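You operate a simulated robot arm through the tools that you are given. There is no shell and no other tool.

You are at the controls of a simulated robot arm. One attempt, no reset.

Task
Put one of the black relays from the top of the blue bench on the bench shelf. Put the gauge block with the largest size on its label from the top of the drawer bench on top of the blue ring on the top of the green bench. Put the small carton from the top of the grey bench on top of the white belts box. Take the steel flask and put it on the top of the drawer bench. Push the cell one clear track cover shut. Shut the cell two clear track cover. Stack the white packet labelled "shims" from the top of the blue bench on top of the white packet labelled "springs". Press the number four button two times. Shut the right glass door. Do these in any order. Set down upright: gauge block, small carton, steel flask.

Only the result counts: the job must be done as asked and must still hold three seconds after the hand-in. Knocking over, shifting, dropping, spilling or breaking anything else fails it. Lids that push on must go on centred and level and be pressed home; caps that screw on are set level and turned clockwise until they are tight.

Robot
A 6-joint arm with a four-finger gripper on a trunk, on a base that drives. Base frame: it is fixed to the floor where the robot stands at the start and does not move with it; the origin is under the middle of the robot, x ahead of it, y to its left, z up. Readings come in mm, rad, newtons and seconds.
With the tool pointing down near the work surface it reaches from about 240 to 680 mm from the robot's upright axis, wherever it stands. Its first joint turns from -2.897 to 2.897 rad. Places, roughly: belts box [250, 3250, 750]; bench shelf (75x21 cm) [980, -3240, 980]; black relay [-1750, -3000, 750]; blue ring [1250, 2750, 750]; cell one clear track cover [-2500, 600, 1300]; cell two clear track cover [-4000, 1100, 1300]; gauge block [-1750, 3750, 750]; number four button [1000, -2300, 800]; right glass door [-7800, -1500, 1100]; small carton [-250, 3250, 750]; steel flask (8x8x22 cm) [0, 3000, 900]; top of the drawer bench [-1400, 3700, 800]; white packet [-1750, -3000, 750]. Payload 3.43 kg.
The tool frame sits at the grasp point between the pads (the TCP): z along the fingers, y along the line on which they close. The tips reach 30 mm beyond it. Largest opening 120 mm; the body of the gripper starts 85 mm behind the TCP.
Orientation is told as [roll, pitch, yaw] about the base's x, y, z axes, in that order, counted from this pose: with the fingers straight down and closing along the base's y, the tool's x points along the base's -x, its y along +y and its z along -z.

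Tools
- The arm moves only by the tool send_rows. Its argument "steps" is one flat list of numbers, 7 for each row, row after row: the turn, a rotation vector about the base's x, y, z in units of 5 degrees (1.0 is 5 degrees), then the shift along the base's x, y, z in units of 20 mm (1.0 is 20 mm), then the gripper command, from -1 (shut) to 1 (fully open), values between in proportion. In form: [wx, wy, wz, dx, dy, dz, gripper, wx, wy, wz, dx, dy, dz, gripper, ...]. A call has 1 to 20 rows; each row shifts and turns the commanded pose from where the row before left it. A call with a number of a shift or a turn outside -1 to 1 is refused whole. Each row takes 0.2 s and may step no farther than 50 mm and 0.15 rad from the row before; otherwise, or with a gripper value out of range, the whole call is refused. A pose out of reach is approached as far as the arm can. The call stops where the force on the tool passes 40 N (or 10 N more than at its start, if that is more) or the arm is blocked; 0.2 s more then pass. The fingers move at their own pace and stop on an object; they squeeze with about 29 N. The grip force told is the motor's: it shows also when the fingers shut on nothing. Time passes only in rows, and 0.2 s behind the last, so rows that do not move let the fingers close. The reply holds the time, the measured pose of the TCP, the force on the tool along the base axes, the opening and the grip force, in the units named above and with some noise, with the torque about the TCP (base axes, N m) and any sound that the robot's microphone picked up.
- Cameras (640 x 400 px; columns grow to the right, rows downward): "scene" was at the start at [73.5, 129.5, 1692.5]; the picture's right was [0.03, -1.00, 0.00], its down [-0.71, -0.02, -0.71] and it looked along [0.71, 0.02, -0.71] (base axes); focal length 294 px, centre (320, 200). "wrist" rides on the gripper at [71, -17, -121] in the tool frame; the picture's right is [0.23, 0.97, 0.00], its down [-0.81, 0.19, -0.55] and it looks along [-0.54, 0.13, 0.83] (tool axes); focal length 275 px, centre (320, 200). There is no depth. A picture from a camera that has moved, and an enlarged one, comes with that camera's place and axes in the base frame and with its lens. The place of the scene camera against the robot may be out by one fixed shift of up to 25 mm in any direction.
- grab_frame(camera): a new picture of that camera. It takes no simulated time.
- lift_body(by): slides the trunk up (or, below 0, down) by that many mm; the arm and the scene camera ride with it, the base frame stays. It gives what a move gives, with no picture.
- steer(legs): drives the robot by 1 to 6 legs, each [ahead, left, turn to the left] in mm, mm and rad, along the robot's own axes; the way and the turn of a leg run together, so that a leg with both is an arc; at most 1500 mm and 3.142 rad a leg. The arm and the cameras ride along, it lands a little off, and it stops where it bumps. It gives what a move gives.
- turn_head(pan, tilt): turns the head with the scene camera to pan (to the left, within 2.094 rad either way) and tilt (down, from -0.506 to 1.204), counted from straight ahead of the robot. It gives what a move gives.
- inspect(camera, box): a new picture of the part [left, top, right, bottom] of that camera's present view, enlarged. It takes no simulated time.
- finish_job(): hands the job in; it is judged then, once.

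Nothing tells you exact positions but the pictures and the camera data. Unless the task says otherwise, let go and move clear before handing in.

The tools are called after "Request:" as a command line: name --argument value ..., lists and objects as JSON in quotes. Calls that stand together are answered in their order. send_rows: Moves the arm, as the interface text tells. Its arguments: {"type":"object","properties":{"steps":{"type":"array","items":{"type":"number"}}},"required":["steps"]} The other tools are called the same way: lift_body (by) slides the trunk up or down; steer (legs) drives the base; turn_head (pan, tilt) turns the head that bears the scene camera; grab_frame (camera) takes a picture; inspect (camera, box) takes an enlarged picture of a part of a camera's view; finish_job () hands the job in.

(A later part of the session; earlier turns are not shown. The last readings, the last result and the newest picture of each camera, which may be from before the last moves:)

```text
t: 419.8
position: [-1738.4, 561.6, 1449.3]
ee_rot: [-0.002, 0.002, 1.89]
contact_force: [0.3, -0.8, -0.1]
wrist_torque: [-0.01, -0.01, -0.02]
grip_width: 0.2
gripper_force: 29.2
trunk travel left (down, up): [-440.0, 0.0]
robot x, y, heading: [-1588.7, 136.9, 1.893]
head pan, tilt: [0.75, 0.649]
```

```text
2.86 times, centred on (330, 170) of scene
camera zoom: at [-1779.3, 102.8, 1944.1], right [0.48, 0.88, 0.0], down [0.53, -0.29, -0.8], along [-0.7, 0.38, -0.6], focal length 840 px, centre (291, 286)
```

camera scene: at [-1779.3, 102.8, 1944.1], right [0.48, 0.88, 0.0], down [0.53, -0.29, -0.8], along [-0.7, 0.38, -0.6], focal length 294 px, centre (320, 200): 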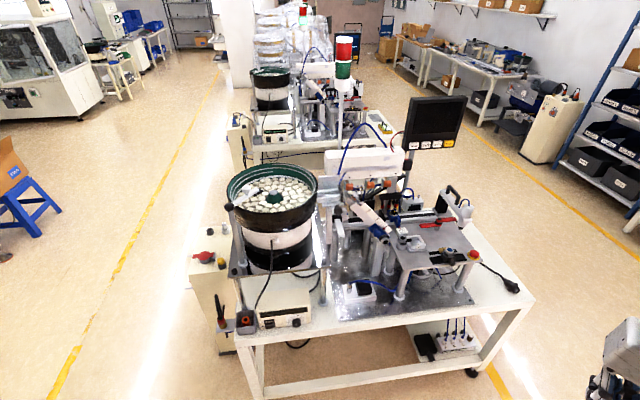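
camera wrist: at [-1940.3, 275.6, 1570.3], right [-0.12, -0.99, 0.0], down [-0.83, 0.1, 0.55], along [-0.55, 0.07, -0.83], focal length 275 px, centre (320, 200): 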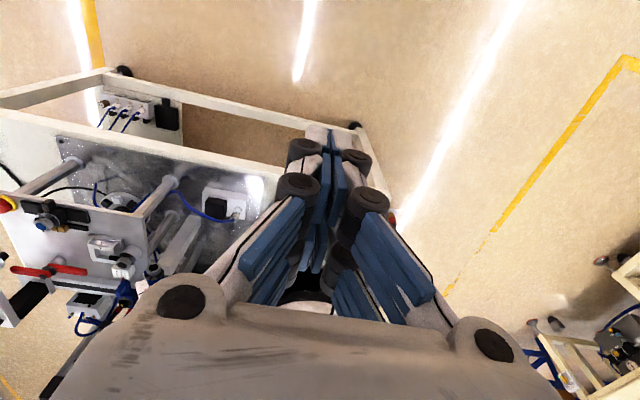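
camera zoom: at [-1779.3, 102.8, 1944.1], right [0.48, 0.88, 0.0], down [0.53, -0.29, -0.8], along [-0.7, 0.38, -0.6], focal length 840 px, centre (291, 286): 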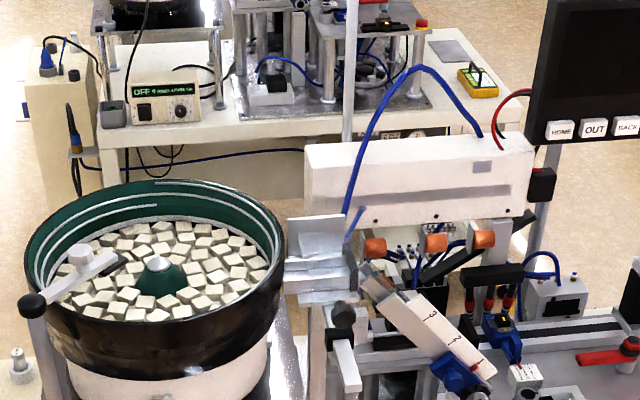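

Request:
inspect --camera "scene" --box '[310, 160, 380, 230]'

Request:
inspect --camera "scene" --box '[280, 80, 380, 160]'

```text
5.71 times, centred on (345, 195) of scene
camera zoom: at [-1779.3, 102.8, 1944.1], right [0.48, 0.88, 0.0], down [0.53, -0.29, -0.8], along [-0.7, 0.38, -0.6], focal length 1680 px, centre (177, 229)
```

zoom: 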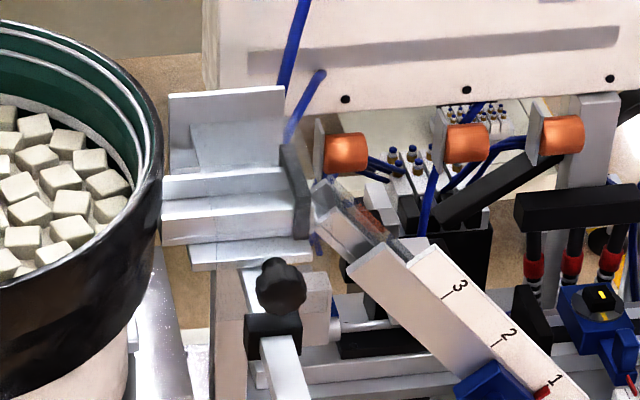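

```text
5.00 times, centred on (330, 120) of scene
camera zoom: at [-1779.3, 102.8, 1944.1], right [0.48, 0.88, 0.0], down [0.53, -0.29, -0.8], along [-0.7, 0.38, -0.6], focal length 1470 px, centre (270, 600)
```

zoom: 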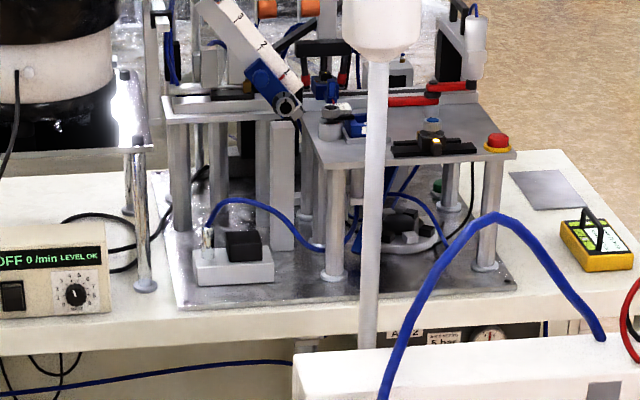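

The clear cover appears to stand upright at the back of the short track between bowl and gate. I'll look at it from the side aisle for its profile.

Request:
steer --legs '[[0, 0, -0.687], [-1000, 0, 0], [0, 850, 0]]'

Request:
turn_head --pan 0.1 --tilt 0.45

Request:
grab_frame --camera "scene"

Request:
inspect --camera "scene" --box '[220, 110, 420, 250]'

```text
t: 431.0
position: [-2586.1, -70.7, 1449.6]
ee_rot: [-0.001, 0.003, 1.19]
contact_force: [-0.6, 0.0, 0.0]
wrist_torque: [-0.01, -0.01, 0.02]
grip_width: 0.1
gripper_force: 29.3
trunk travel left (down, up): [-440.0, 0.0]
robot x, y, heading: [-2743.7, -491.8, 1.195]
head pan, tilt: [0.75, 0.649]
```

```text
t: 432.0
position: [-2585.0, -69.6, 1448.9]
ee_rot: [-0.001, 0.001, 1.19]
contact_force: [0.3, -0.2, -0.6]
wrist_torque: [-0.01, -0.01, 0.01]
grip_width: 0.3
gripper_force: 29.6
trunk travel left (down, up): [-440.0, 0.0]
robot x, y, heading: [-2747.9, -489.3, 1.19]
head pan, tilt: [0.099, 0.45]
```

```text
taken
camera scene: at [-2843.5, -380.7, 1961.8], right [0.96, -0.28, 0.0], down [-0.12, -0.42, -0.9], along [0.25, 0.87, -0.44], focal length 294 px, centre (320, 200)
```

scene: 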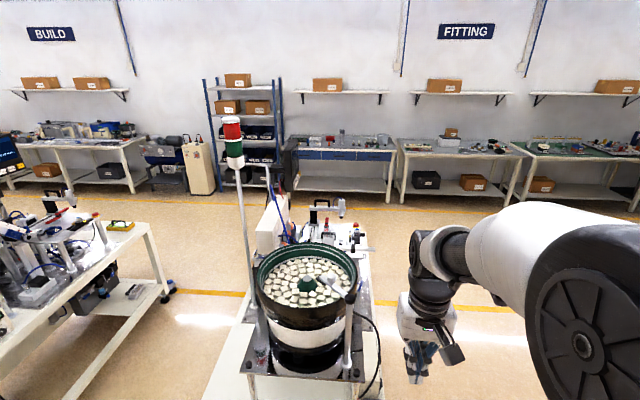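

```text
2.86 times, centred on (320, 180) of scene
camera zoom: at [-2843.5, -380.7, 1961.8], right [0.96, -0.28, 0.0], down [-0.12, -0.42, -0.9], along [0.25, 0.87, -0.44], focal length 840 px, centre (320, 257)
```

zoom: 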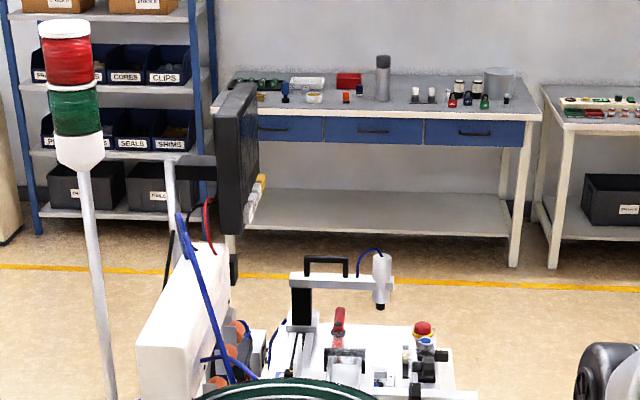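

Request:
inspect --camera "scene" --box '[250, 185, 390, 285]'

```text
4.00 times, centred on (320, 235) of scene
camera zoom: at [-2843.5, -380.7, 1961.8], right [0.96, -0.28, 0.0], down [-0.12, -0.42, -0.9], along [0.25, 0.87, -0.44], focal length 1176 px, centre (320, 60)
```

zoom: 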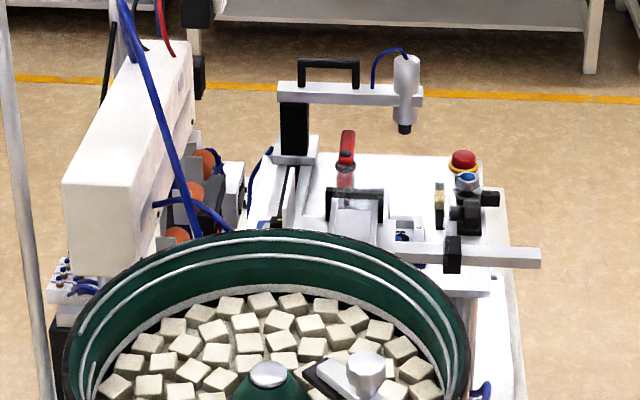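

The bowl hides it from here. I'll return to the front end and bring the wrist camera over the track instead.

Request:
steer --legs '[[0, -850, 0], [0, 0, 1.59], [0, -1040, 0], [200, 0, 0]]'

Request:
grab_frame --camera "wrist"

Request:
turn_head --pan 0.0 --tilt 0.6

Request:
grab_frame --camera "scene"

```text
t: 446.6
position: [-2217.2, 379.7, 1449.1]
ee_rot: [-0.003, 0.001, 2.804]
contact_force: [0.2, -0.7, 1.0]
wrist_torque: [-0.01, 0.01, -0.05]
grip_width: 0.0
gripper_force: 28.5
trunk travel left (down, up): [-440.0, 0.0]
robot x, y, heading: [-1794.2, 240.0, 2.805]
head pan, tilt: [0.099, 0.45]
```

```text
taken
camera wrist: at [-2144.5, 371.2, 1570.2], right [-0.11, -0.99, 0.0], down [-0.83, 0.09, 0.55], along [-0.55, 0.06, -0.83], focal length 275 px, centre (320, 200)
```

wrist: 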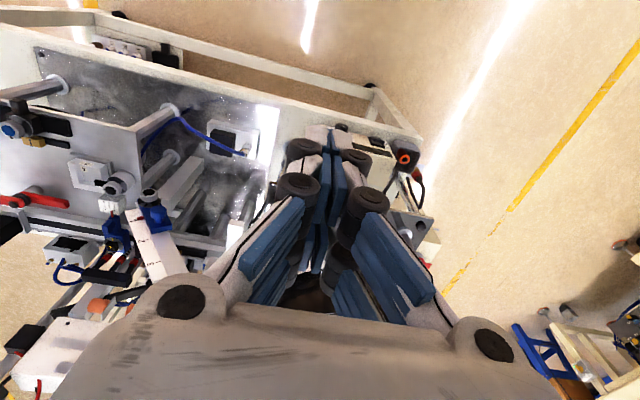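

```text
t: 447.3
position: [-2216.3, 380.3, 1449.4]
ee_rot: [-0.002, 0.0, 2.804]
contact_force: [0.5, -0.5, -0.5]
wrist_torque: [0.03, 0.01, 0.0]
grip_width: 0.0
gripper_force: 28.6
trunk travel left (down, up): [-440.0, 0.0]
robot x, y, heading: [-1793.4, 240.0, 2.802]
head pan, tilt: [0.0, 0.6]
```

```text
taken
camera scene: at [-1889.0, 116.7, 1948.3], right [0.33, 0.94, 0.0], down [0.53, -0.19, -0.83], along [-0.78, 0.27, -0.56], focal length 294 px, centre (320, 200)
```

scene: 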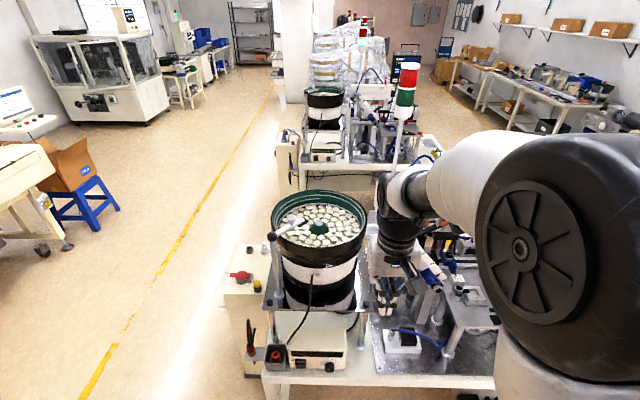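

Request:
steer --legs '[[280, -60, 0]]'

Request:
send_rows --steps '[0, 0, 0, -0.93, 0.33, 0.3, -1, 0, 0, 0, -0.93, 0.33, 0.3, -1, 0, 0, 0, -0.93, 0.33, 0.3, -1]'

Request:
grab_frame --camera "wrist"

Request:
grab_frame --camera "scene"

```text
t: 449.3
position: [-2460.2, 528.7, 1448.9]
ee_rot: [-0.003, 0.002, 2.804]
contact_force: [0.3, -0.8, -0.1]
wrist_torque: [-0.03, 0.05, -0.02]
grip_width: 0.1
gripper_force: 29.4
trunk travel left (down, up): [-440.0, 0.0]
robot x, y, heading: [-2036.0, 386.7, 2.803]
head pan, tilt: [0.0, 0.6]
```

```text
t: 450.1
position: [-2516.9, 549.2, 1467.9]
ee_rot: [-0.001, 0.002, 2.803]
contact_force: [-0.3, 0.9, 0.6]
wrist_torque: [0.01, -0.01, 0.02]
grip_width: 0.0
gripper_force: 29.1
trunk travel left (down, up): [-440.0, 0.0]
robot x, y, heading: [-2034.7, 387.2, 2.801]
head pan, tilt: [0.0, 0.6]
```

```text
taken
camera wrist: at [-2445.0, 540.2, 1588.1], right [-0.11, -0.99, 0.0], down [-0.83, 0.09, 0.55], along [-0.55, 0.06, -0.84], focal length 275 px, centre (320, 200)
```

wrist: 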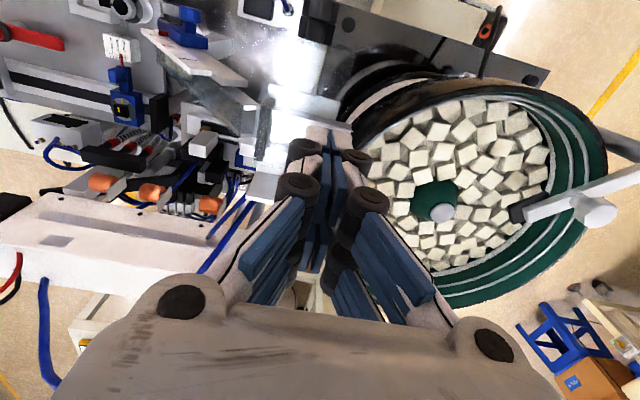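

```text
taken
camera scene: at [-2133.5, 265.8, 1948.3], right [0.33, 0.94, 0.0], down [0.53, -0.19, -0.82], along [-0.78, 0.27, -0.57], focal length 294 px, centre (320, 200)
```

scene: 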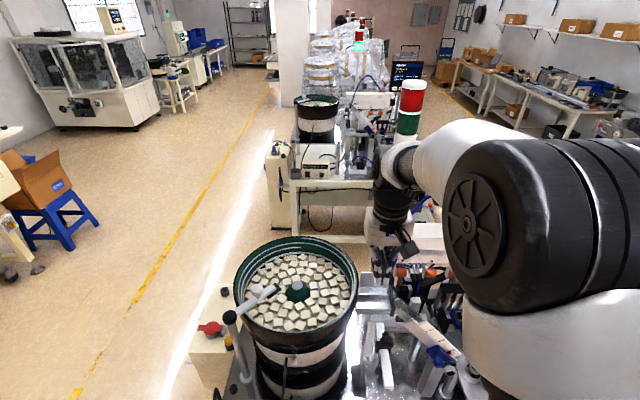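

Request:
inspect --camera "wrist" --box '[180, 50, 380, 220]'

Request:
inspect --camera "scene" --box '[330, 230, 470, 340]'

```text
2.35 times, centred on (280, 135) of wrist
camera zoom: at [-2445.0, 540.2, 1588.1], right [-0.11, -0.99, 0.0], down [-0.83, 0.09, 0.55], along [-0.55, 0.06, -0.84], focal length 648 px, centre (414, 353)
```

zoom: 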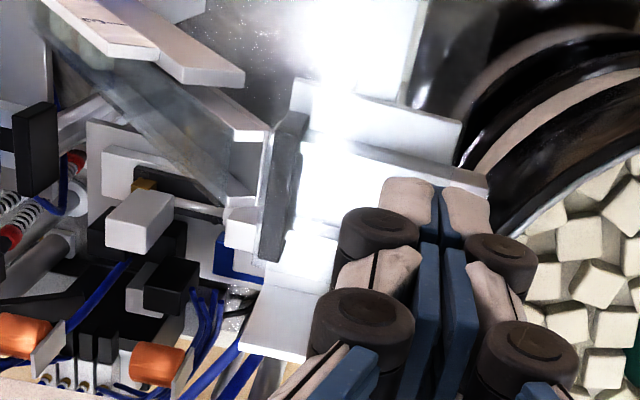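

```text
3.64 times, centred on (400, 285) of scene
camera zoom: at [-2133.5, 265.8, 1948.3], right [0.33, 0.94, 0.0], down [0.53, -0.19, -0.82], along [-0.78, 0.27, -0.57], focal length 1069 px, centre (29, -109)
```

zoom: 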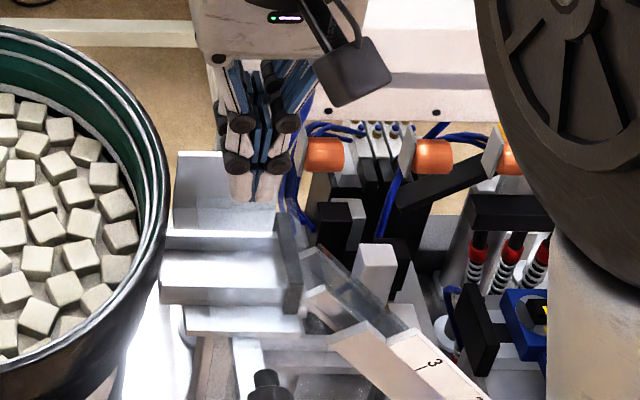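

The cover is the upright translucent plate at the back of the track. I'll move the wrist a bit further to see it above the fingertips.

Request:
send_rows --steps '[0, 0, 0, -0.93, 0.33, 0.2, -1, 0, 0, 0, -0.93, 0.33, 0.2, -1, 0, 0, 0, -0.93, 0.33, 0.2, -1]'

Request:
grab_frame --camera "wrist"

Request:
inspect --camera "wrist" --box '[200, 0, 400, 150]'

```text
t: 450.9
position: [-2572.5, 568.0, 1478.2]
ee_rot: [-0.003, 0.003, 2.803]
contact_force: [-1.3, -0.6, 1.0]
wrist_torque: [-0.01, -0.05, 0.0]
grip_width: 0.1
gripper_force: 28.8
trunk travel left (down, up): [-440.0, 0.0]
robot x, y, heading: [-2032.7, 389.0, 2.801]
head pan, tilt: [0.0, 0.6]
```

```text
taken
camera wrist: at [-2501.4, 560.0, 1599.8], right [-0.11, -0.99, 0.0], down [-0.83, 0.09, 0.55], along [-0.55, 0.06, -0.84], focal length 275 px, centre (320, 200)
```

wrist: 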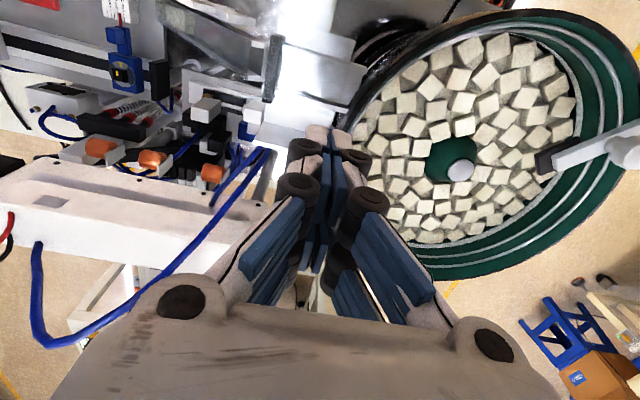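

```text
2.67 times, centred on (300, 75) of wrist
camera zoom: at [-2501.4, 560.0, 1599.8], right [-0.11, -0.99, 0.0], down [-0.83, 0.09, 0.55], along [-0.55, 0.06, -0.84], focal length 734 px, centre (373, 533)
```

zoom: 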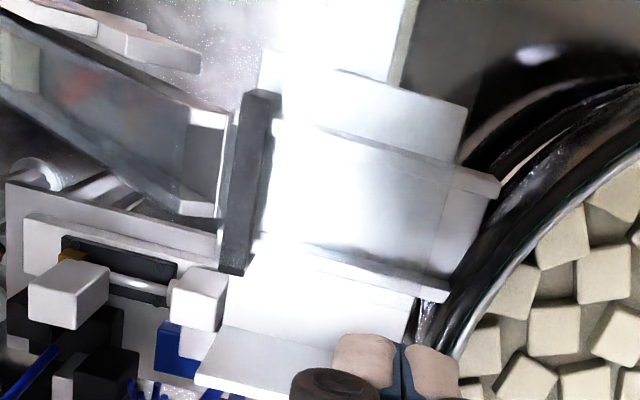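

Request:
inspect --camera "wrist" --box '[120, 100, 360, 300]'

Request:
inspect --camera "scene" --box '[320, 200, 460, 320]'

```text
2.00 times, centred on (240, 200) of wrist
camera zoom: at [-2501.4, 560.0, 1599.8], right [-0.11, -0.99, 0.0], down [-0.83, 0.09, 0.55], along [-0.55, 0.06, -0.84], focal length 551 px, centre (480, 200)
```

zoom: 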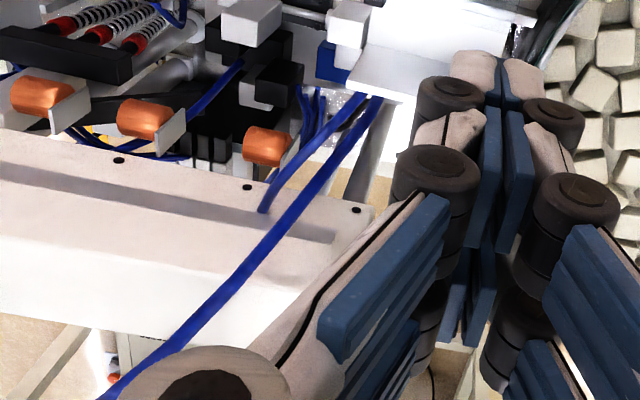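

```text
3.33 times, centred on (390, 260) of scene
camera zoom: at [-2134.2, 266.1, 1948.2], right [0.33, 0.94, 0.0], down [0.53, -0.19, -0.82], along [-0.78, 0.27, -0.57], focal length 980 px, centre (87, 0)
```

zoom: 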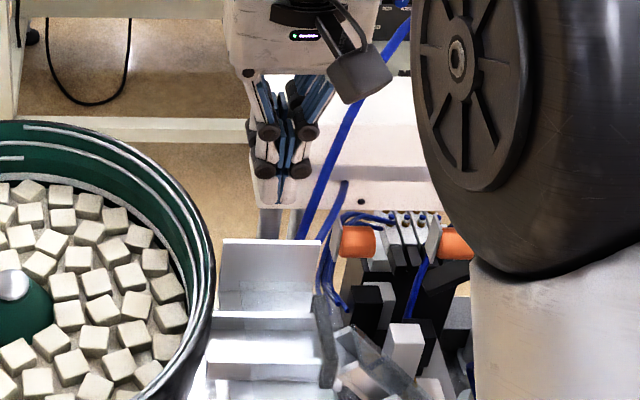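

I need to know where the blue hose runs relative to the gripper path. I'll pull back slightly for a second view to triangulate.

Request:
send_rows --steps '[0, 0, 0, 0.93, -0.33, 0, -1, 0, 0, 0, 0.93, -0.33, 0, -1, 0, 0, 0, 0.93, -0.33, 0, -1]'

Request:
inspect --camera "wrist" --box '[120, 100, 360, 300]'

Request:
grab_frame --camera "wrist"

```text
t: 451.7
position: [-2513.8, 548.0, 1479.4]
ee_rot: [-0.001, 0.0, 2.803]
contact_force: [-0.2, 0.3, -0.7]
wrist_torque: [0.02, 0.03, -0.02]
grip_width: 0.0
gripper_force: 28.6
trunk travel left (down, up): [-440.0, 0.0]
robot x, y, heading: [-2037.6, 388.4, 2.802]
head pan, tilt: [0.0, 0.6]
```

```text
2.00 times, centred on (240, 200) of wrist
camera zoom: at [-2442.1, 539.7, 1600.7], right [-0.11, -0.99, 0.0], down [-0.83, 0.09, 0.55], along [-0.55, 0.06, -0.83], focal length 551 px, centre (480, 200)
```

zoom: 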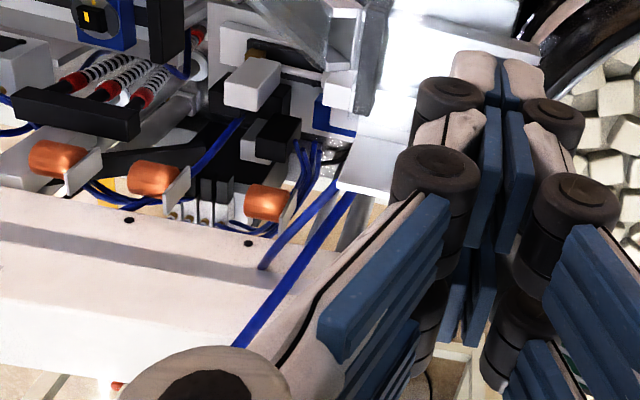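

```text
taken
camera wrist: at [-2442.1, 539.7, 1600.7], right [-0.11, -0.99, 0.0], down [-0.83, 0.09, 0.55], along [-0.55, 0.06, -0.83], focal length 275 px, centre (320, 200)
```

wrist: 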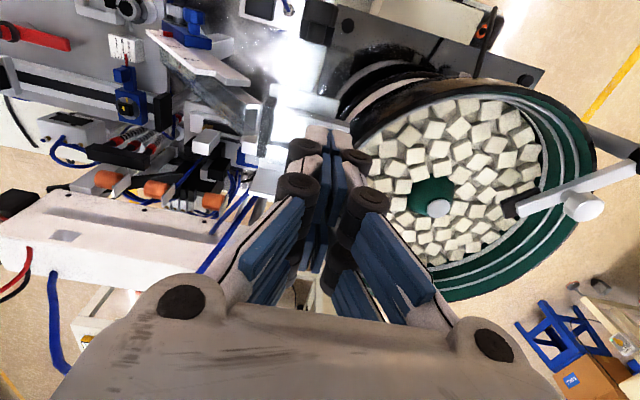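

The hose is well behind and to the right, and the cover leans back ~130°, spanning roughly 70 mm. I'll rotate the gripper (closed) so its thin side faces the cover and the wrist camera looks along the track.

Request:
send_rows --steps '[0, 0, -1, 0, 0, 0, -1, 0, 0, -1, 0, 0, 0, -1, 0, 0, -1, 0, 0, 0, -1, 0, 0, -1, 0, 0, 0, -1, 0, 0, -1, 0, 0, 0, -1, 0, 0, -1, 0, 0, 0, -1, 0, 0, -1, 0, 0, 0, -1, 0, 0, -1, 0, 0, 0, -1, 0, 0, -1, 0, 0, 0, -1, 0, 0, -1, 0, 0, 0, -1, 0, 0, -1, 0, 0, 0, -1, 0, 0, -1, 0, 0, 0, -1, 0, 0, -1, 0, 0, 0, -1, 0, 0, -1, 0, 0, 0, -1, 0, 0, -1, 0, 0, 0, -1, 0, 0, -1, 0, 0, 0, -1, 0, 0, -1, 0, 0, 0, -1, 0, 0, -1, 0, 0, 0, -1]'

Request:
grab_frame --camera "wrist"

Request:
inspect --camera "wrist" --box '[180, 80, 420, 260]'

```text
t: 455.5
position: [-2515.7, 547.2, 1479.8]
ee_rot: [-0.001, 0.002, 1.234]
contact_force: [0.7, -0.3, 0.6]
wrist_torque: [0.01, 0.01, 0.03]
grip_width: 0.0
gripper_force: 29.1
trunk travel left (down, up): [-440.0, 0.0]
robot x, y, heading: [-2032.2, 386.7, 2.803]
head pan, tilt: [0.0, 0.6]
```

```text
taken
camera wrist: at [-2524.6, 475.2, 1600.4], right [-0.99, 0.11, 0.0], down [0.09, 0.83, 0.55], along [0.06, 0.55, -0.83], focal length 275 px, centre (320, 200)
```

wrist: 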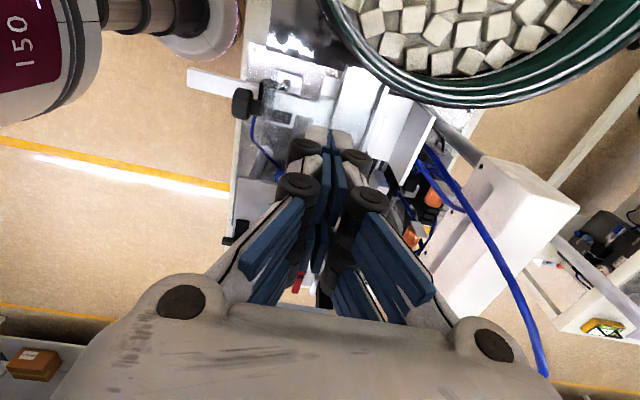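

```text
2.22 times, centred on (300, 170) of wrist
camera zoom: at [-2524.6, 475.2, 1600.4], right [-0.99, 0.11, 0.0], down [0.09, 0.83, 0.55], along [0.06, 0.55, -0.83], focal length 612 px, centre (364, 267)
```

zoom: 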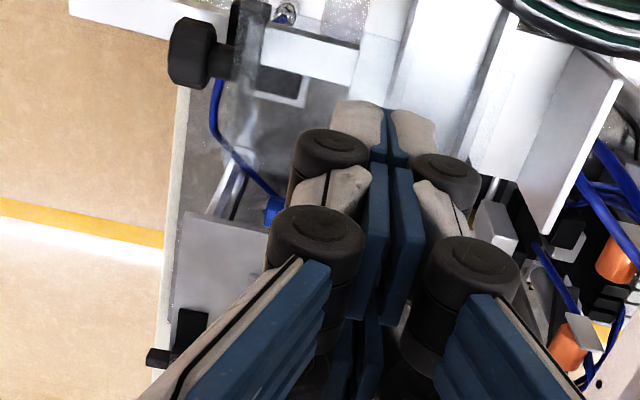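

This side view is excellent: the cover plate is ~41 mm high, hinge at u≈-2644, top edge at u≈-2655, z≈1339. I'll move the closed fingers behind it, still high.

Request:
send_rows --steps '[0, 0, 0, -0.893, 0.457, 0, -1, 0, 0, 0, -0.893, 0.457, 0, -1, 0, 0, 0, -0.893, 0.457, 0, -1, 0, 0, 0, -0.893, 0.457, 0, -1, 0, 0, 0, -0.893, 0.457, 0, -1, 0, 0, 0, -0.893, 0.457, 0, -1, 0, 0, 0, -0.893, 0.457, 0, -1]'

Request:
grab_frame --camera "wrist"

Request:
inspect --camera "wrist" --box '[200, 40, 440, 220]'

Request:
grab_frame --camera "scene"

```text
t: 457.1
position: [-2644.0, 612.0, 1479.2]
ee_rot: [-0.003, 0.001, 1.233]
contact_force: [-1.0, 0.2, -0.1]
wrist_torque: [-0.02, -0.03, 0.04]
grip_width: 0.0
gripper_force: 29.2
trunk travel left (down, up): [-440.0, 0.0]
robot x, y, heading: [-2033.9, 391.7, 2.801]
head pan, tilt: [0.0, 0.6]
```

```text
taken
camera wrist: at [-2651.9, 539.7, 1599.5], right [-0.99, 0.11, 0.0], down [0.09, 0.83, 0.55], along [0.06, 0.55, -0.83], focal length 275 px, centre (320, 200)
```

wrist: 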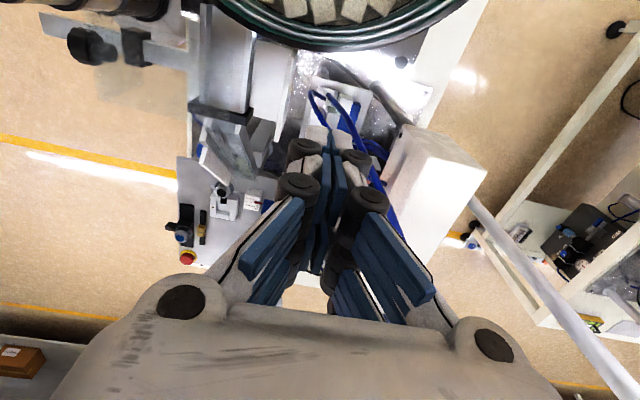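

```text
2.22 times, centred on (320, 130) of wrist
camera zoom: at [-2651.9, 539.7, 1599.5], right [-0.99, 0.11, 0.0], down [0.09, 0.83, 0.55], along [0.06, 0.55, -0.83], focal length 612 px, centre (320, 356)
```

zoom: 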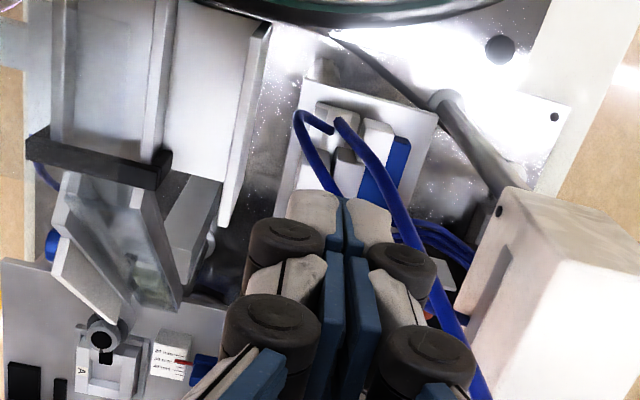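

```text
taken
camera scene: at [-2134.3, 266.4, 1948.2], right [0.33, 0.94, 0.0], down [0.53, -0.19, -0.82], along [-0.78, 0.27, -0.57], focal length 294 px, centre (320, 200)
```

scene: 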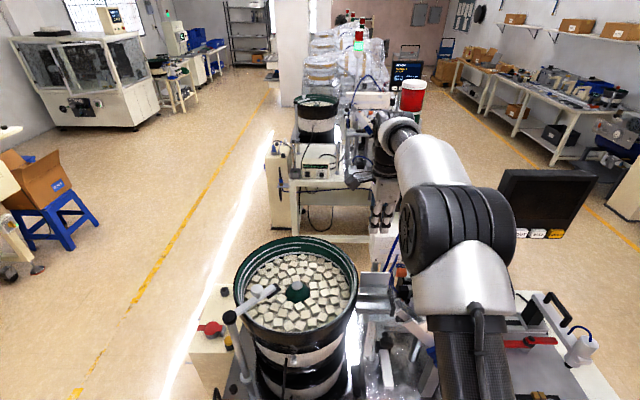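

The fingers are behind the cover (it's seen edge-on to their left) and the hose is lower and farther. I'll lower behind it.

Request:
send_rows --steps '[0, 0, 0, 0, 0, -1, -1, 0, 0, 0, 0, 0, -1, -1, 0, 0, 0, 0, 0, -1, -1, 0, 0, 0, 0, 0, -1, -1]'

Request:
inspect --camera "wrist" --box '[200, 40, 440, 220]'

```text
t: 458.1
position: [-2642.7, 612.4, 1398.0]
ee_rot: [-0.001, 0.003, 1.231]
contact_force: [-0.2, 0.1, -0.5]
wrist_torque: [-0.01, -0.03, -0.02]
grip_width: 0.0
gripper_force: 29.2
trunk travel left (down, up): [-440.0, 0.0]
robot x, y, heading: [-2032.8, 387.9, 2.801]
head pan, tilt: [0.0, 0.6]
```

```text
2.22 times, centred on (320, 130) of wrist
camera zoom: at [-2651.3, 538.8, 1519.6], right [-0.99, 0.11, 0.0], down [0.09, 0.83, 0.55], along [0.06, 0.55, -0.83], focal length 612 px, centre (320, 356)
```

zoom: 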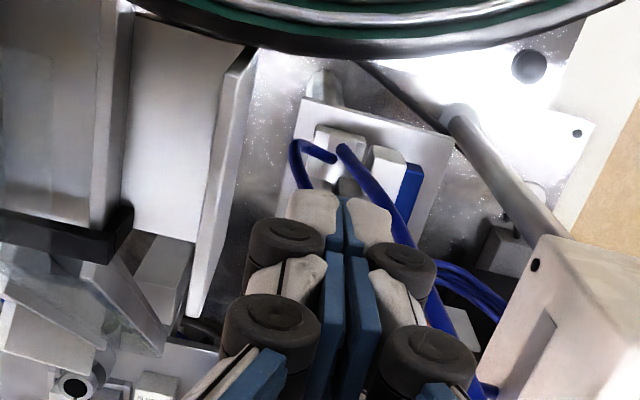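

Request:
send_rows --steps '[0, 0, 0, 0, 0, -1, -1, 0, 0, 0, 0, 0, -1, -1, 0, 0, 0, 0, 0, -0.3, -1]'

Request:
inspect --camera "wrist" --box '[200, 40, 440, 220]'

Request:
inspect --camera "scene" --box '[320, 200, 460, 320]'

```text
t: 458.9
position: [-2640.9, 611.9, 1352.5]
ee_rot: [-0.002, 0.0, 1.232]
contact_force: [0.0, 0.1, 0.7]
wrist_torque: [-0.05, -0.02, -0.03]
grip_width: 0.0
gripper_force: 29.0
trunk travel left (down, up): [-440.0, 0.0]
robot x, y, heading: [-2030.8, 386.5, 2.803]
head pan, tilt: [0.0, 0.6]
```

```text
2.22 times, centred on (320, 130) of wrist
camera zoom: at [-2650.1, 538.8, 1473.6], right [-0.99, 0.11, 0.0], down [0.09, 0.83, 0.55], along [0.06, 0.55, -0.83], focal length 612 px, centre (320, 356)
```

zoom: 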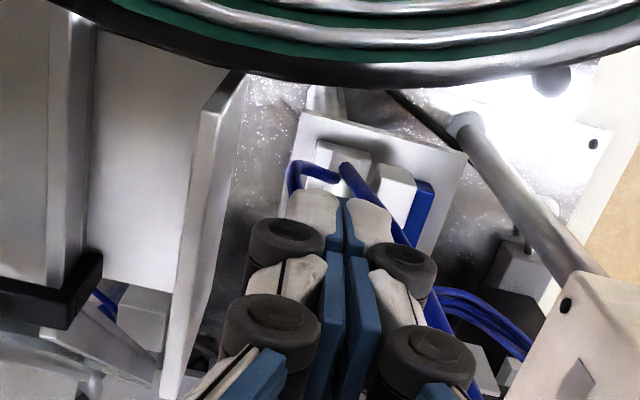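

```text
3.33 times, centred on (390, 260) of scene
camera zoom: at [-2132.7, 265.7, 1948.3], right [0.33, 0.94, 0.0], down [0.53, -0.19, -0.83], along [-0.78, 0.27, -0.56], focal length 980 px, centre (87, 0)
```

zoom: 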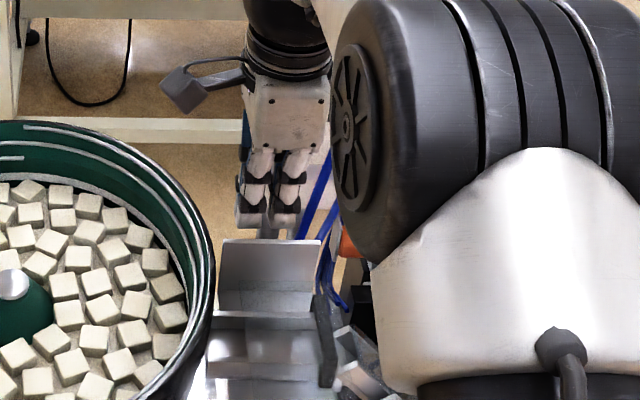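

Now pulling the fingers toward the robot to swing the cover over.

Request:
send_rows --steps '[0, 0, 0, 0.467, -0.1785, 0, -1, 0, 0, 0, 0.467, -0.1785, 0, -1, 0, 0, 0, 0.467, -0.1785, 0, -1, 0, 0, 0, 0.467, -0.1785, 0, -1]'

Request:
inspect --camera "wrist" --box '[200, 40, 440, 220]'

Request:
inspect --camera "scene" --box '[320, 200, 460, 320]'

```text
t: 459.8
position: [-2623.8, 606.4, 1357.5]
ee_rot: [0.036, 0.002, 1.231]
contact_force: [-19.6, 7.6, -8.3]
wrist_torque: [0.36, 0.46, -0.48]
grip_width: 0.0
gripper_force: 29.0
trunk travel left (down, up): [-440.0, 0.0]
robot x, y, heading: [-2035.0, 389.2, 2.799]
head pan, tilt: [0.0, 0.6]
stopped in row 4: the force on the tool passed its limit at 46 N (the readings are from after the stop); the commanded pose is now the measured one
```

```text
2.22 times, centred on (320, 130) of wrist
camera zoom: at [-2627.5, 530.1, 1478.1], right [-0.99, 0.11, 0.03], down [0.11, 0.82, 0.56], along [0.03, 0.56, -0.83], focal length 612 px, centre (320, 356)
```

zoom: 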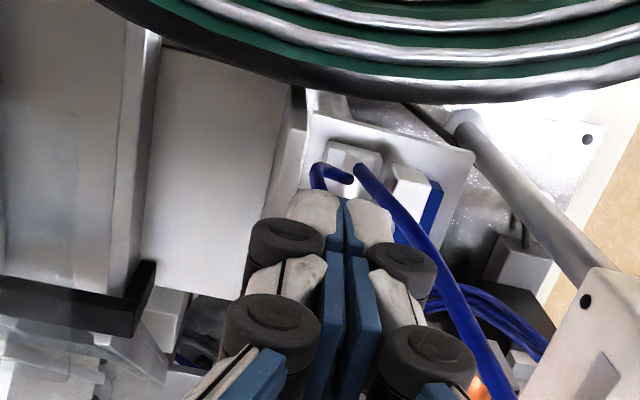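

```text
3.33 times, centred on (390, 260) of scene
camera zoom: at [-2136.6, 267.0, 1948.0], right [0.33, 0.94, 0.0], down [0.53, -0.19, -0.82], along [-0.78, 0.27, -0.57], focal length 980 px, centre (87, 0)
```

zoom: 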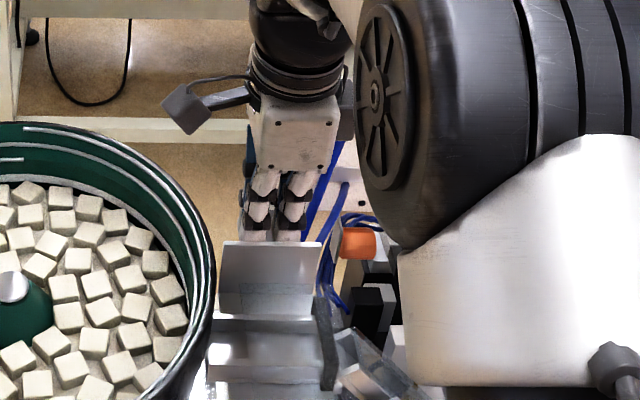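

The plate resisted with 46 N, so it isn't simply hinged forward there. I'll back off and study the assembly more closely.

Request:
send_rows --steps '[0, 0, 0, -0.5, 0.2, 0, -1, 0, 0, 0, -0.5, 0.2, 0, -1, 0, 0, 0, -0.3, 0.1, 0, -1]'

Request:
inspect --camera "scene" --box '[350, 255, 420, 320]'

Request:
inspect --camera "wrist" --box '[180, 20, 320, 140]'

```text
t: 460.6
position: [-2642.9, 613.2, 1357.1]
ee_rot: [0.026, 0.004, 1.229]
contact_force: [0.7, 0.5, -0.2]
wrist_torque: [-0.01, 0.03, -0.02]
grip_width: 0.3
gripper_force: 28.9
trunk travel left (down, up): [-440.0, 0.0]
robot x, y, heading: [-2035.1, 387.5, 2.807]
head pan, tilt: [0.0, 0.6]
```

```text
6.15 times, centred on (385, 288) of scene
camera zoom: at [-2132.5, 265.5, 1948.4], right [0.33, 0.94, 0.0], down [0.53, -0.19, -0.83], along [-0.78, 0.27, -0.56], focal length 1809 px, centre (-80, -338)
```

zoom: 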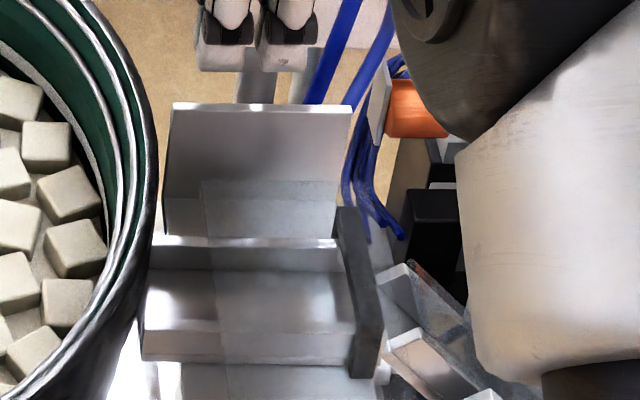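

```text
3.33 times, centred on (250, 80) of wrist
camera zoom: at [-2648.5, 538.7, 1479.0], right [-0.99, 0.11, 0.03], down [0.1, 0.82, 0.56], along [0.04, 0.56, -0.83], focal length 918 px, centre (553, 600)
```

zoom: 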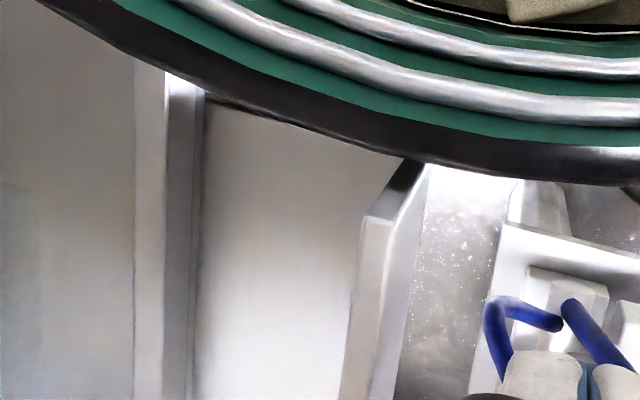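

I now notice a transparent sheet in front of/over the track in that zoom. I'll raise the arm and take high-zoom looks from different positions to understand it.

Request:
send_rows --steps '[0, 0, 0, 0, 0, 1, -1, 0, 0, 0, 0, 0, 1, -1, 0, 0, 0, 0, 0, 1, -1, 0, 0, 0, 0, 0, 1, -1, 0, 0, 0, 0, 0, 1, -1, 0, 0, 0, 0, 0, 1, -1, 0, 0, 0, 0, 0, 1, -1]'

Request:
send_rows --steps '[0, 0, 0, 0.3, 1, 0, -1, 0, 0, 0, 0.4, 1, 0, -1, 0, 0, 0, 0.4, 1, 0, -1, 0, 0, 0, 0.4, 1, 0, -1, 0, 0, 0, 0.5, 0.5, 0, -1, 0, 0, 0, 0.5, 0.5, 0, -1]'

Request:
grab_frame --camera "wrist"

Request:
inspect --camera "wrist" --box '[240, 0, 440, 150]'

```text
t: 462.2
position: [-2642.3, 613.0, 1498.8]
ee_rot: [0.024, 0.002, 1.231]
contact_force: [-0.3, -1.0, -0.3]
wrist_torque: [0.0, 0.02, 0.0]
grip_width: 0.0
gripper_force: 29.1
trunk travel left (down, up): [-440.0, 0.0]
robot x, y, heading: [-2034.6, 390.8, 2.804]
head pan, tilt: [0.0, 0.6]
```

```text
t: 463.6
position: [-2593.2, 714.1, 1499.5]
ee_rot: [0.026, 0.001, 1.231]
contact_force: [0.6, 0.2, -0.6]
wrist_torque: [-0.06, 0.0, 0.02]
grip_width: 0.0
gripper_force: 29.4
trunk travel left (down, up): [-440.0, 0.0]
robot x, y, heading: [-2035.3, 386.0, 2.806]
head pan, tilt: [0.0, 0.6]
```

```text
taken
camera wrist: at [-2598.4, 638.8, 1619.1], right [-0.99, 0.11, 0.03], down [0.1, 0.83, 0.56], along [0.04, 0.55, -0.83], focal length 275 px, centre (320, 200)
```

wrist: 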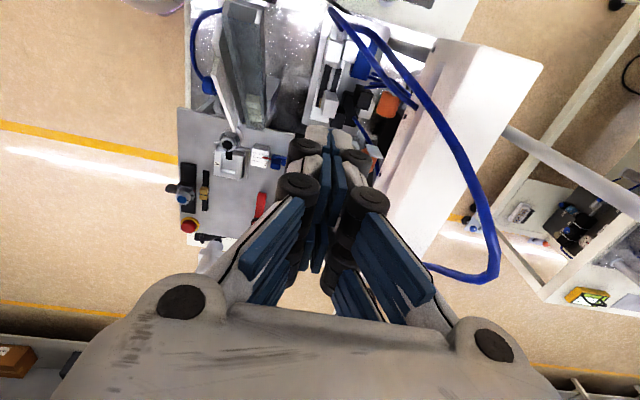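

```text
2.67 times, centred on (340, 75) of wrist
camera zoom: at [-2598.4, 638.8, 1619.1], right [-0.99, 0.11, 0.03], down [0.1, 0.83, 0.56], along [0.04, 0.55, -0.83], focal length 734 px, centre (267, 533)
```

zoom: 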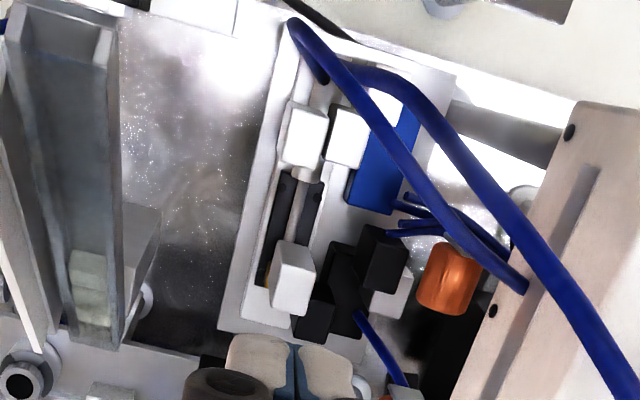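

The rough position fits the inclined chute beyond the gate, which seems to have a clear cover. I'll reorient the wrist and view that from above.

Request:
send_rows --steps '[0, 0, 1, 0.2375, -0.214, 0, -1, 0, 0, 1, 0.2375, -0.214, 0, -1, 0, 0, 1, 0.2375, -0.214, 0, -1, 0, 0, 1, 0.2375, -0.214, 0, -1, 0, 0, 1, 0.2375, -0.214, 0, -1, 0, 0, 1, 0.2375, -0.214, 0, -1, 0, 0, 1, 0.2375, -0.214, 0, -1, 0, 0, 1, 0.2375, -0.214, 0, -1, 0, 0, 1, 0.2375, -0.214, 0, -1, 0, 0, 1, 0.2375, -0.214, 0, -1, 0, 0, 1, 0.2375, -0.214, 0, -1, 0, 0, 1, 0.2375, -0.214, 0, -1, 0, 0, 1, 0.2375, -0.214, 0, -1, 0, 0, 1, 0.2375, -0.214, 0, -1, 0, 0, 1, 0.2375, -0.214, 0, -1, 0, 0, 1, 0.2375, -0.214, 0, -1, 0, 0, 1, 0.2375, -0.214, 0, -1, 0, 0, 1, 0.2375, -0.214, 0, -1]'

Request:
grab_frame --camera "wrist"

Request:
inspect --camera "wrist" --box '[160, 0, 400, 150]'

Request:
inspect --camera "scene" --box '[345, 240, 445, 330]'

```text
t: 467.4
position: [-2506.4, 635.5, 1498.8]
ee_rot: [0.025, 0.002, 2.802]
contact_force: [-0.5, 0.4, 0.6]
wrist_torque: [0.04, 0.02, 0.0]
grip_width: 0.0
gripper_force: 28.8
trunk travel left (down, up): [-440.0, 0.0]
robot x, y, heading: [-2034.9, 390.8, 2.802]
head pan, tilt: [0.0, 0.6]
```

```text
taken
camera wrist: at [-2433.8, 629.6, 1618.8], right [-0.11, -0.99, 0.02], down [-0.82, 0.1, 0.56], along [-0.56, 0.04, -0.83], focal length 275 px, centre (320, 200)
```

wrist: 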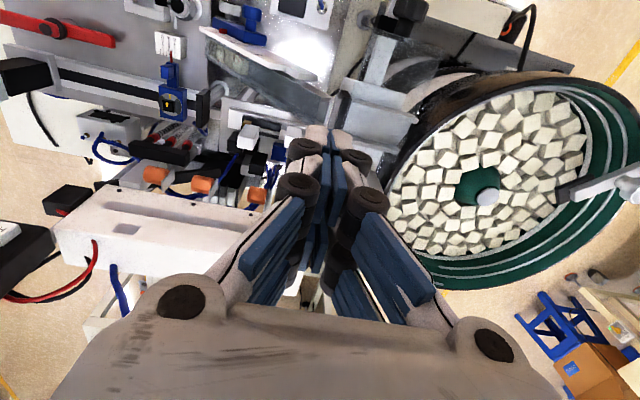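

```text
2.67 times, centred on (280, 75) of wrist
camera zoom: at [-2433.8, 629.6, 1618.8], right [-0.11, -0.99, 0.02], down [-0.82, 0.1, 0.56], along [-0.56, 0.04, -0.83], focal length 734 px, centre (427, 533)
```

zoom: 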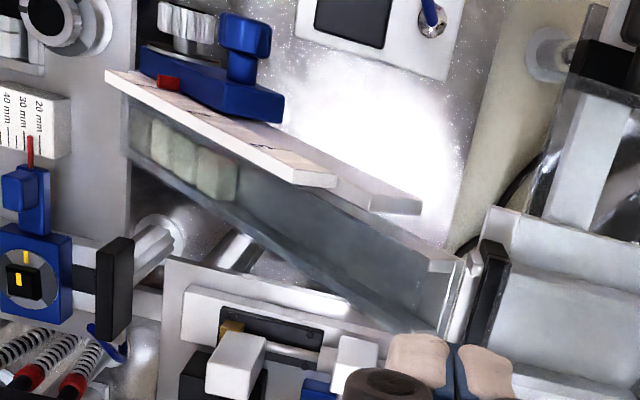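

```text
4.44 times, centred on (395, 285) of scene
camera zoom: at [-2133.0, 265.6, 1948.3], right [0.33, 0.94, 0.0], down [0.53, -0.19, -0.83], along [-0.78, 0.27, -0.56], focal length 1306 px, centre (-13, -178)
```

zoom: 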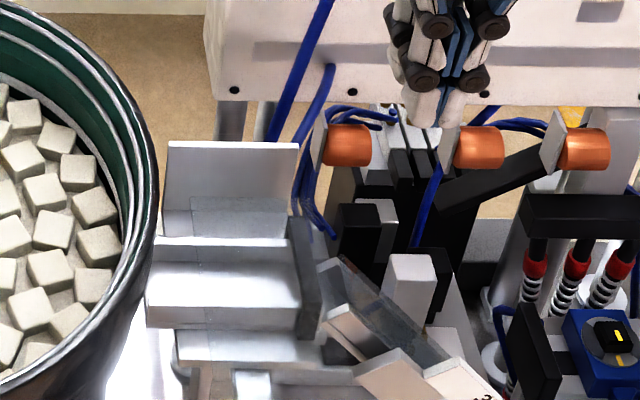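

Request:
inspect --camera "scene" --box '[350, 270, 450, 360]'

Request:
turn_head --pan 0.0 --tilt 0.75

Request:
inspect --camera "scene" --box '[340, 180, 460, 280]'

```text
4.44 times, centred on (400, 315) of scene
camera zoom: at [-2133.0, 265.6, 1948.3], right [0.33, 0.94, 0.0], down [0.53, -0.19, -0.83], along [-0.78, 0.27, -0.56], focal length 1306 px, centre (-36, -311)
```

zoom: 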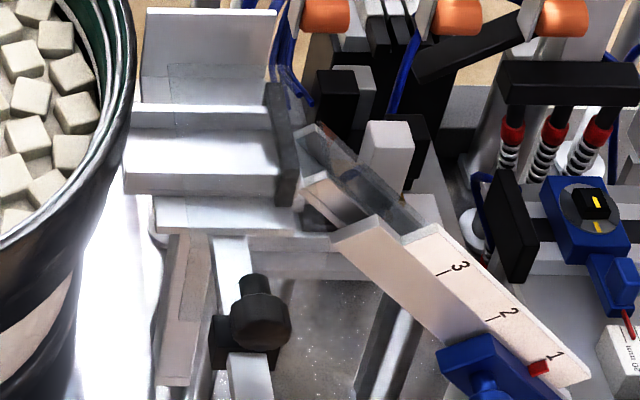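

```text
t: 468.1
position: [-2506.9, 635.6, 1498.3]
ee_rot: [0.025, 0.002, 2.801]
contact_force: [0.0, 1.1, -0.3]
wrist_torque: [-0.03, 0.0, -0.03]
grip_width: 0.1
gripper_force: 29.5
trunk travel left (down, up): [-440.0, 0.0]
robot x, y, heading: [-2034.1, 381.6, 2.798]
head pan, tilt: [0.0, 0.75]
```

```text
4.00 times, centred on (400, 230) of scene
camera zoom: at [-2128.2, 264.1, 1935.5], right [0.33, 0.94, 0.0], down [0.64, -0.23, -0.73], along [-0.69, 0.24, -0.68], focal length 1176 px, centre (0, 80)
```

zoom: 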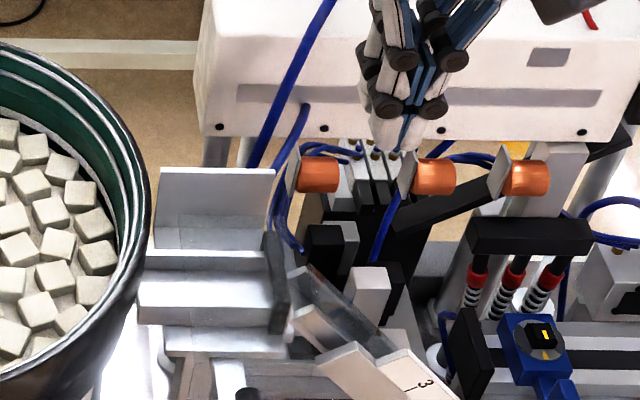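

Request:
send_rows --steps '[0, 0, 0, 0.93, -0.33, 0, -1, 0, 0, 0, 0.93, -0.33, 0, -1, 0, 0, 0, 0.93, -0.33, 0, -1, 0, 0, 0, 0.93, -0.33, 0, -1, 0, 0, 0, 0.93, -0.33, 0, -1, 0, 0, 0, 0.93, -0.33, 0, -1, 0, 0, 0, 0.93, -0.33, 0, -1]'

Request:
steer --legs '[[-150, 0, 0], [0, -550, 0]]'

Request:
turn_head --pan 0.75 --tilt 0.7

Request:
grab_frame --camera "scene"

```text
t: 469.7
position: [-2375.7, 590.4, 1498.8]
ee_rot: [0.026, 0.001, 2.801]
contact_force: [0.5, 0.3, -0.9]
wrist_torque: [0.0, 0.05, 0.0]
grip_width: 0.0
gripper_force: 29.0
trunk travel left (down, up): [-440.0, 0.0]
robot x, y, heading: [-2032.5, 391.5, 2.803]
head pan, tilt: [0.0, 0.75]
```

```text
t: 473.9
position: [-2056.7, 1056.9, 1498.7]
ee_rot: [0.026, 0.002, 2.807]
contact_force: [-0.3, 1.0, -0.5]
wrist_torque: [0.0, 0.01, -0.01]
grip_width: 0.0
gripper_force: 29.0
trunk travel left (down, up): [-440.0, 0.0]
robot x, y, heading: [-1714.6, 853.4, 2.811]
head pan, tilt: [0.0, 0.75]
```

```text
t: 475.0
position: [-2056.0, 1057.1, 1497.8]
ee_rot: [0.027, 0.002, 2.808]
contact_force: [0.8, 0.1, 0.6]
wrist_torque: [-0.02, 0.01, 0.0]
grip_width: 0.0
gripper_force: 28.6
trunk travel left (down, up): [-440.0, 0.0]
robot x, y, heading: [-1713.3, 857.1, 2.809]
head pan, tilt: [0.75, 0.7]
```

```text
taken
camera scene: at [-1806.3, 669.7, 1939.7], right [-0.4, 0.91, 0.0], down [0.59, 0.26, -0.76], along [-0.7, -0.31, -0.64], focal length 294 px, centre (320, 200)
```

scene: 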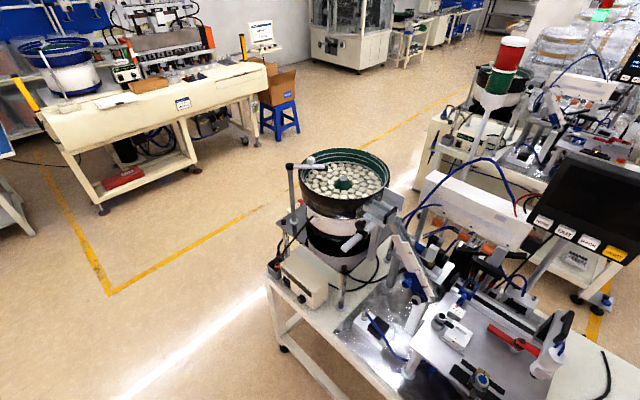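

Request:
inspect --camera "scene" --box '[350, 180, 450, 300]'

Request:
inspect --camera "scene" --box '[360, 180, 420, 230]'

```text
3.33 times, centred on (400, 240) of scene
camera zoom: at [-1806.3, 669.7, 1939.7], right [-0.4, 0.91, 0.0], down [0.59, 0.26, -0.76], along [-0.7, -0.31, -0.64], focal length 980 px, centre (53, 67)
```

zoom: 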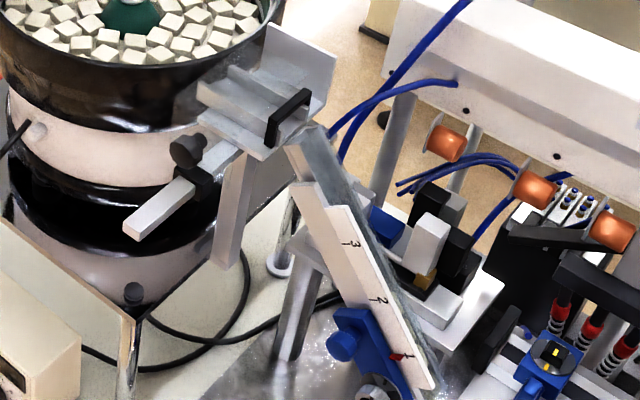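

```text
8.00 times, centred on (390, 205) of scene
camera zoom: at [-1806.3, 669.7, 1939.7], right [-0.4, 0.91, 0.0], down [0.59, 0.26, -0.76], along [-0.7, -0.31, -0.64], focal length 2352 px, centre (-240, 160)
```

zoom: 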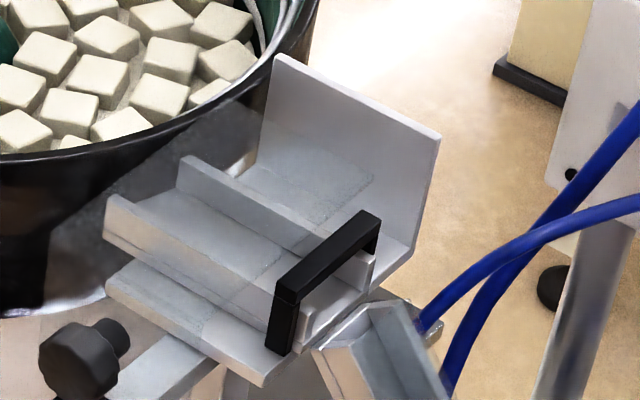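

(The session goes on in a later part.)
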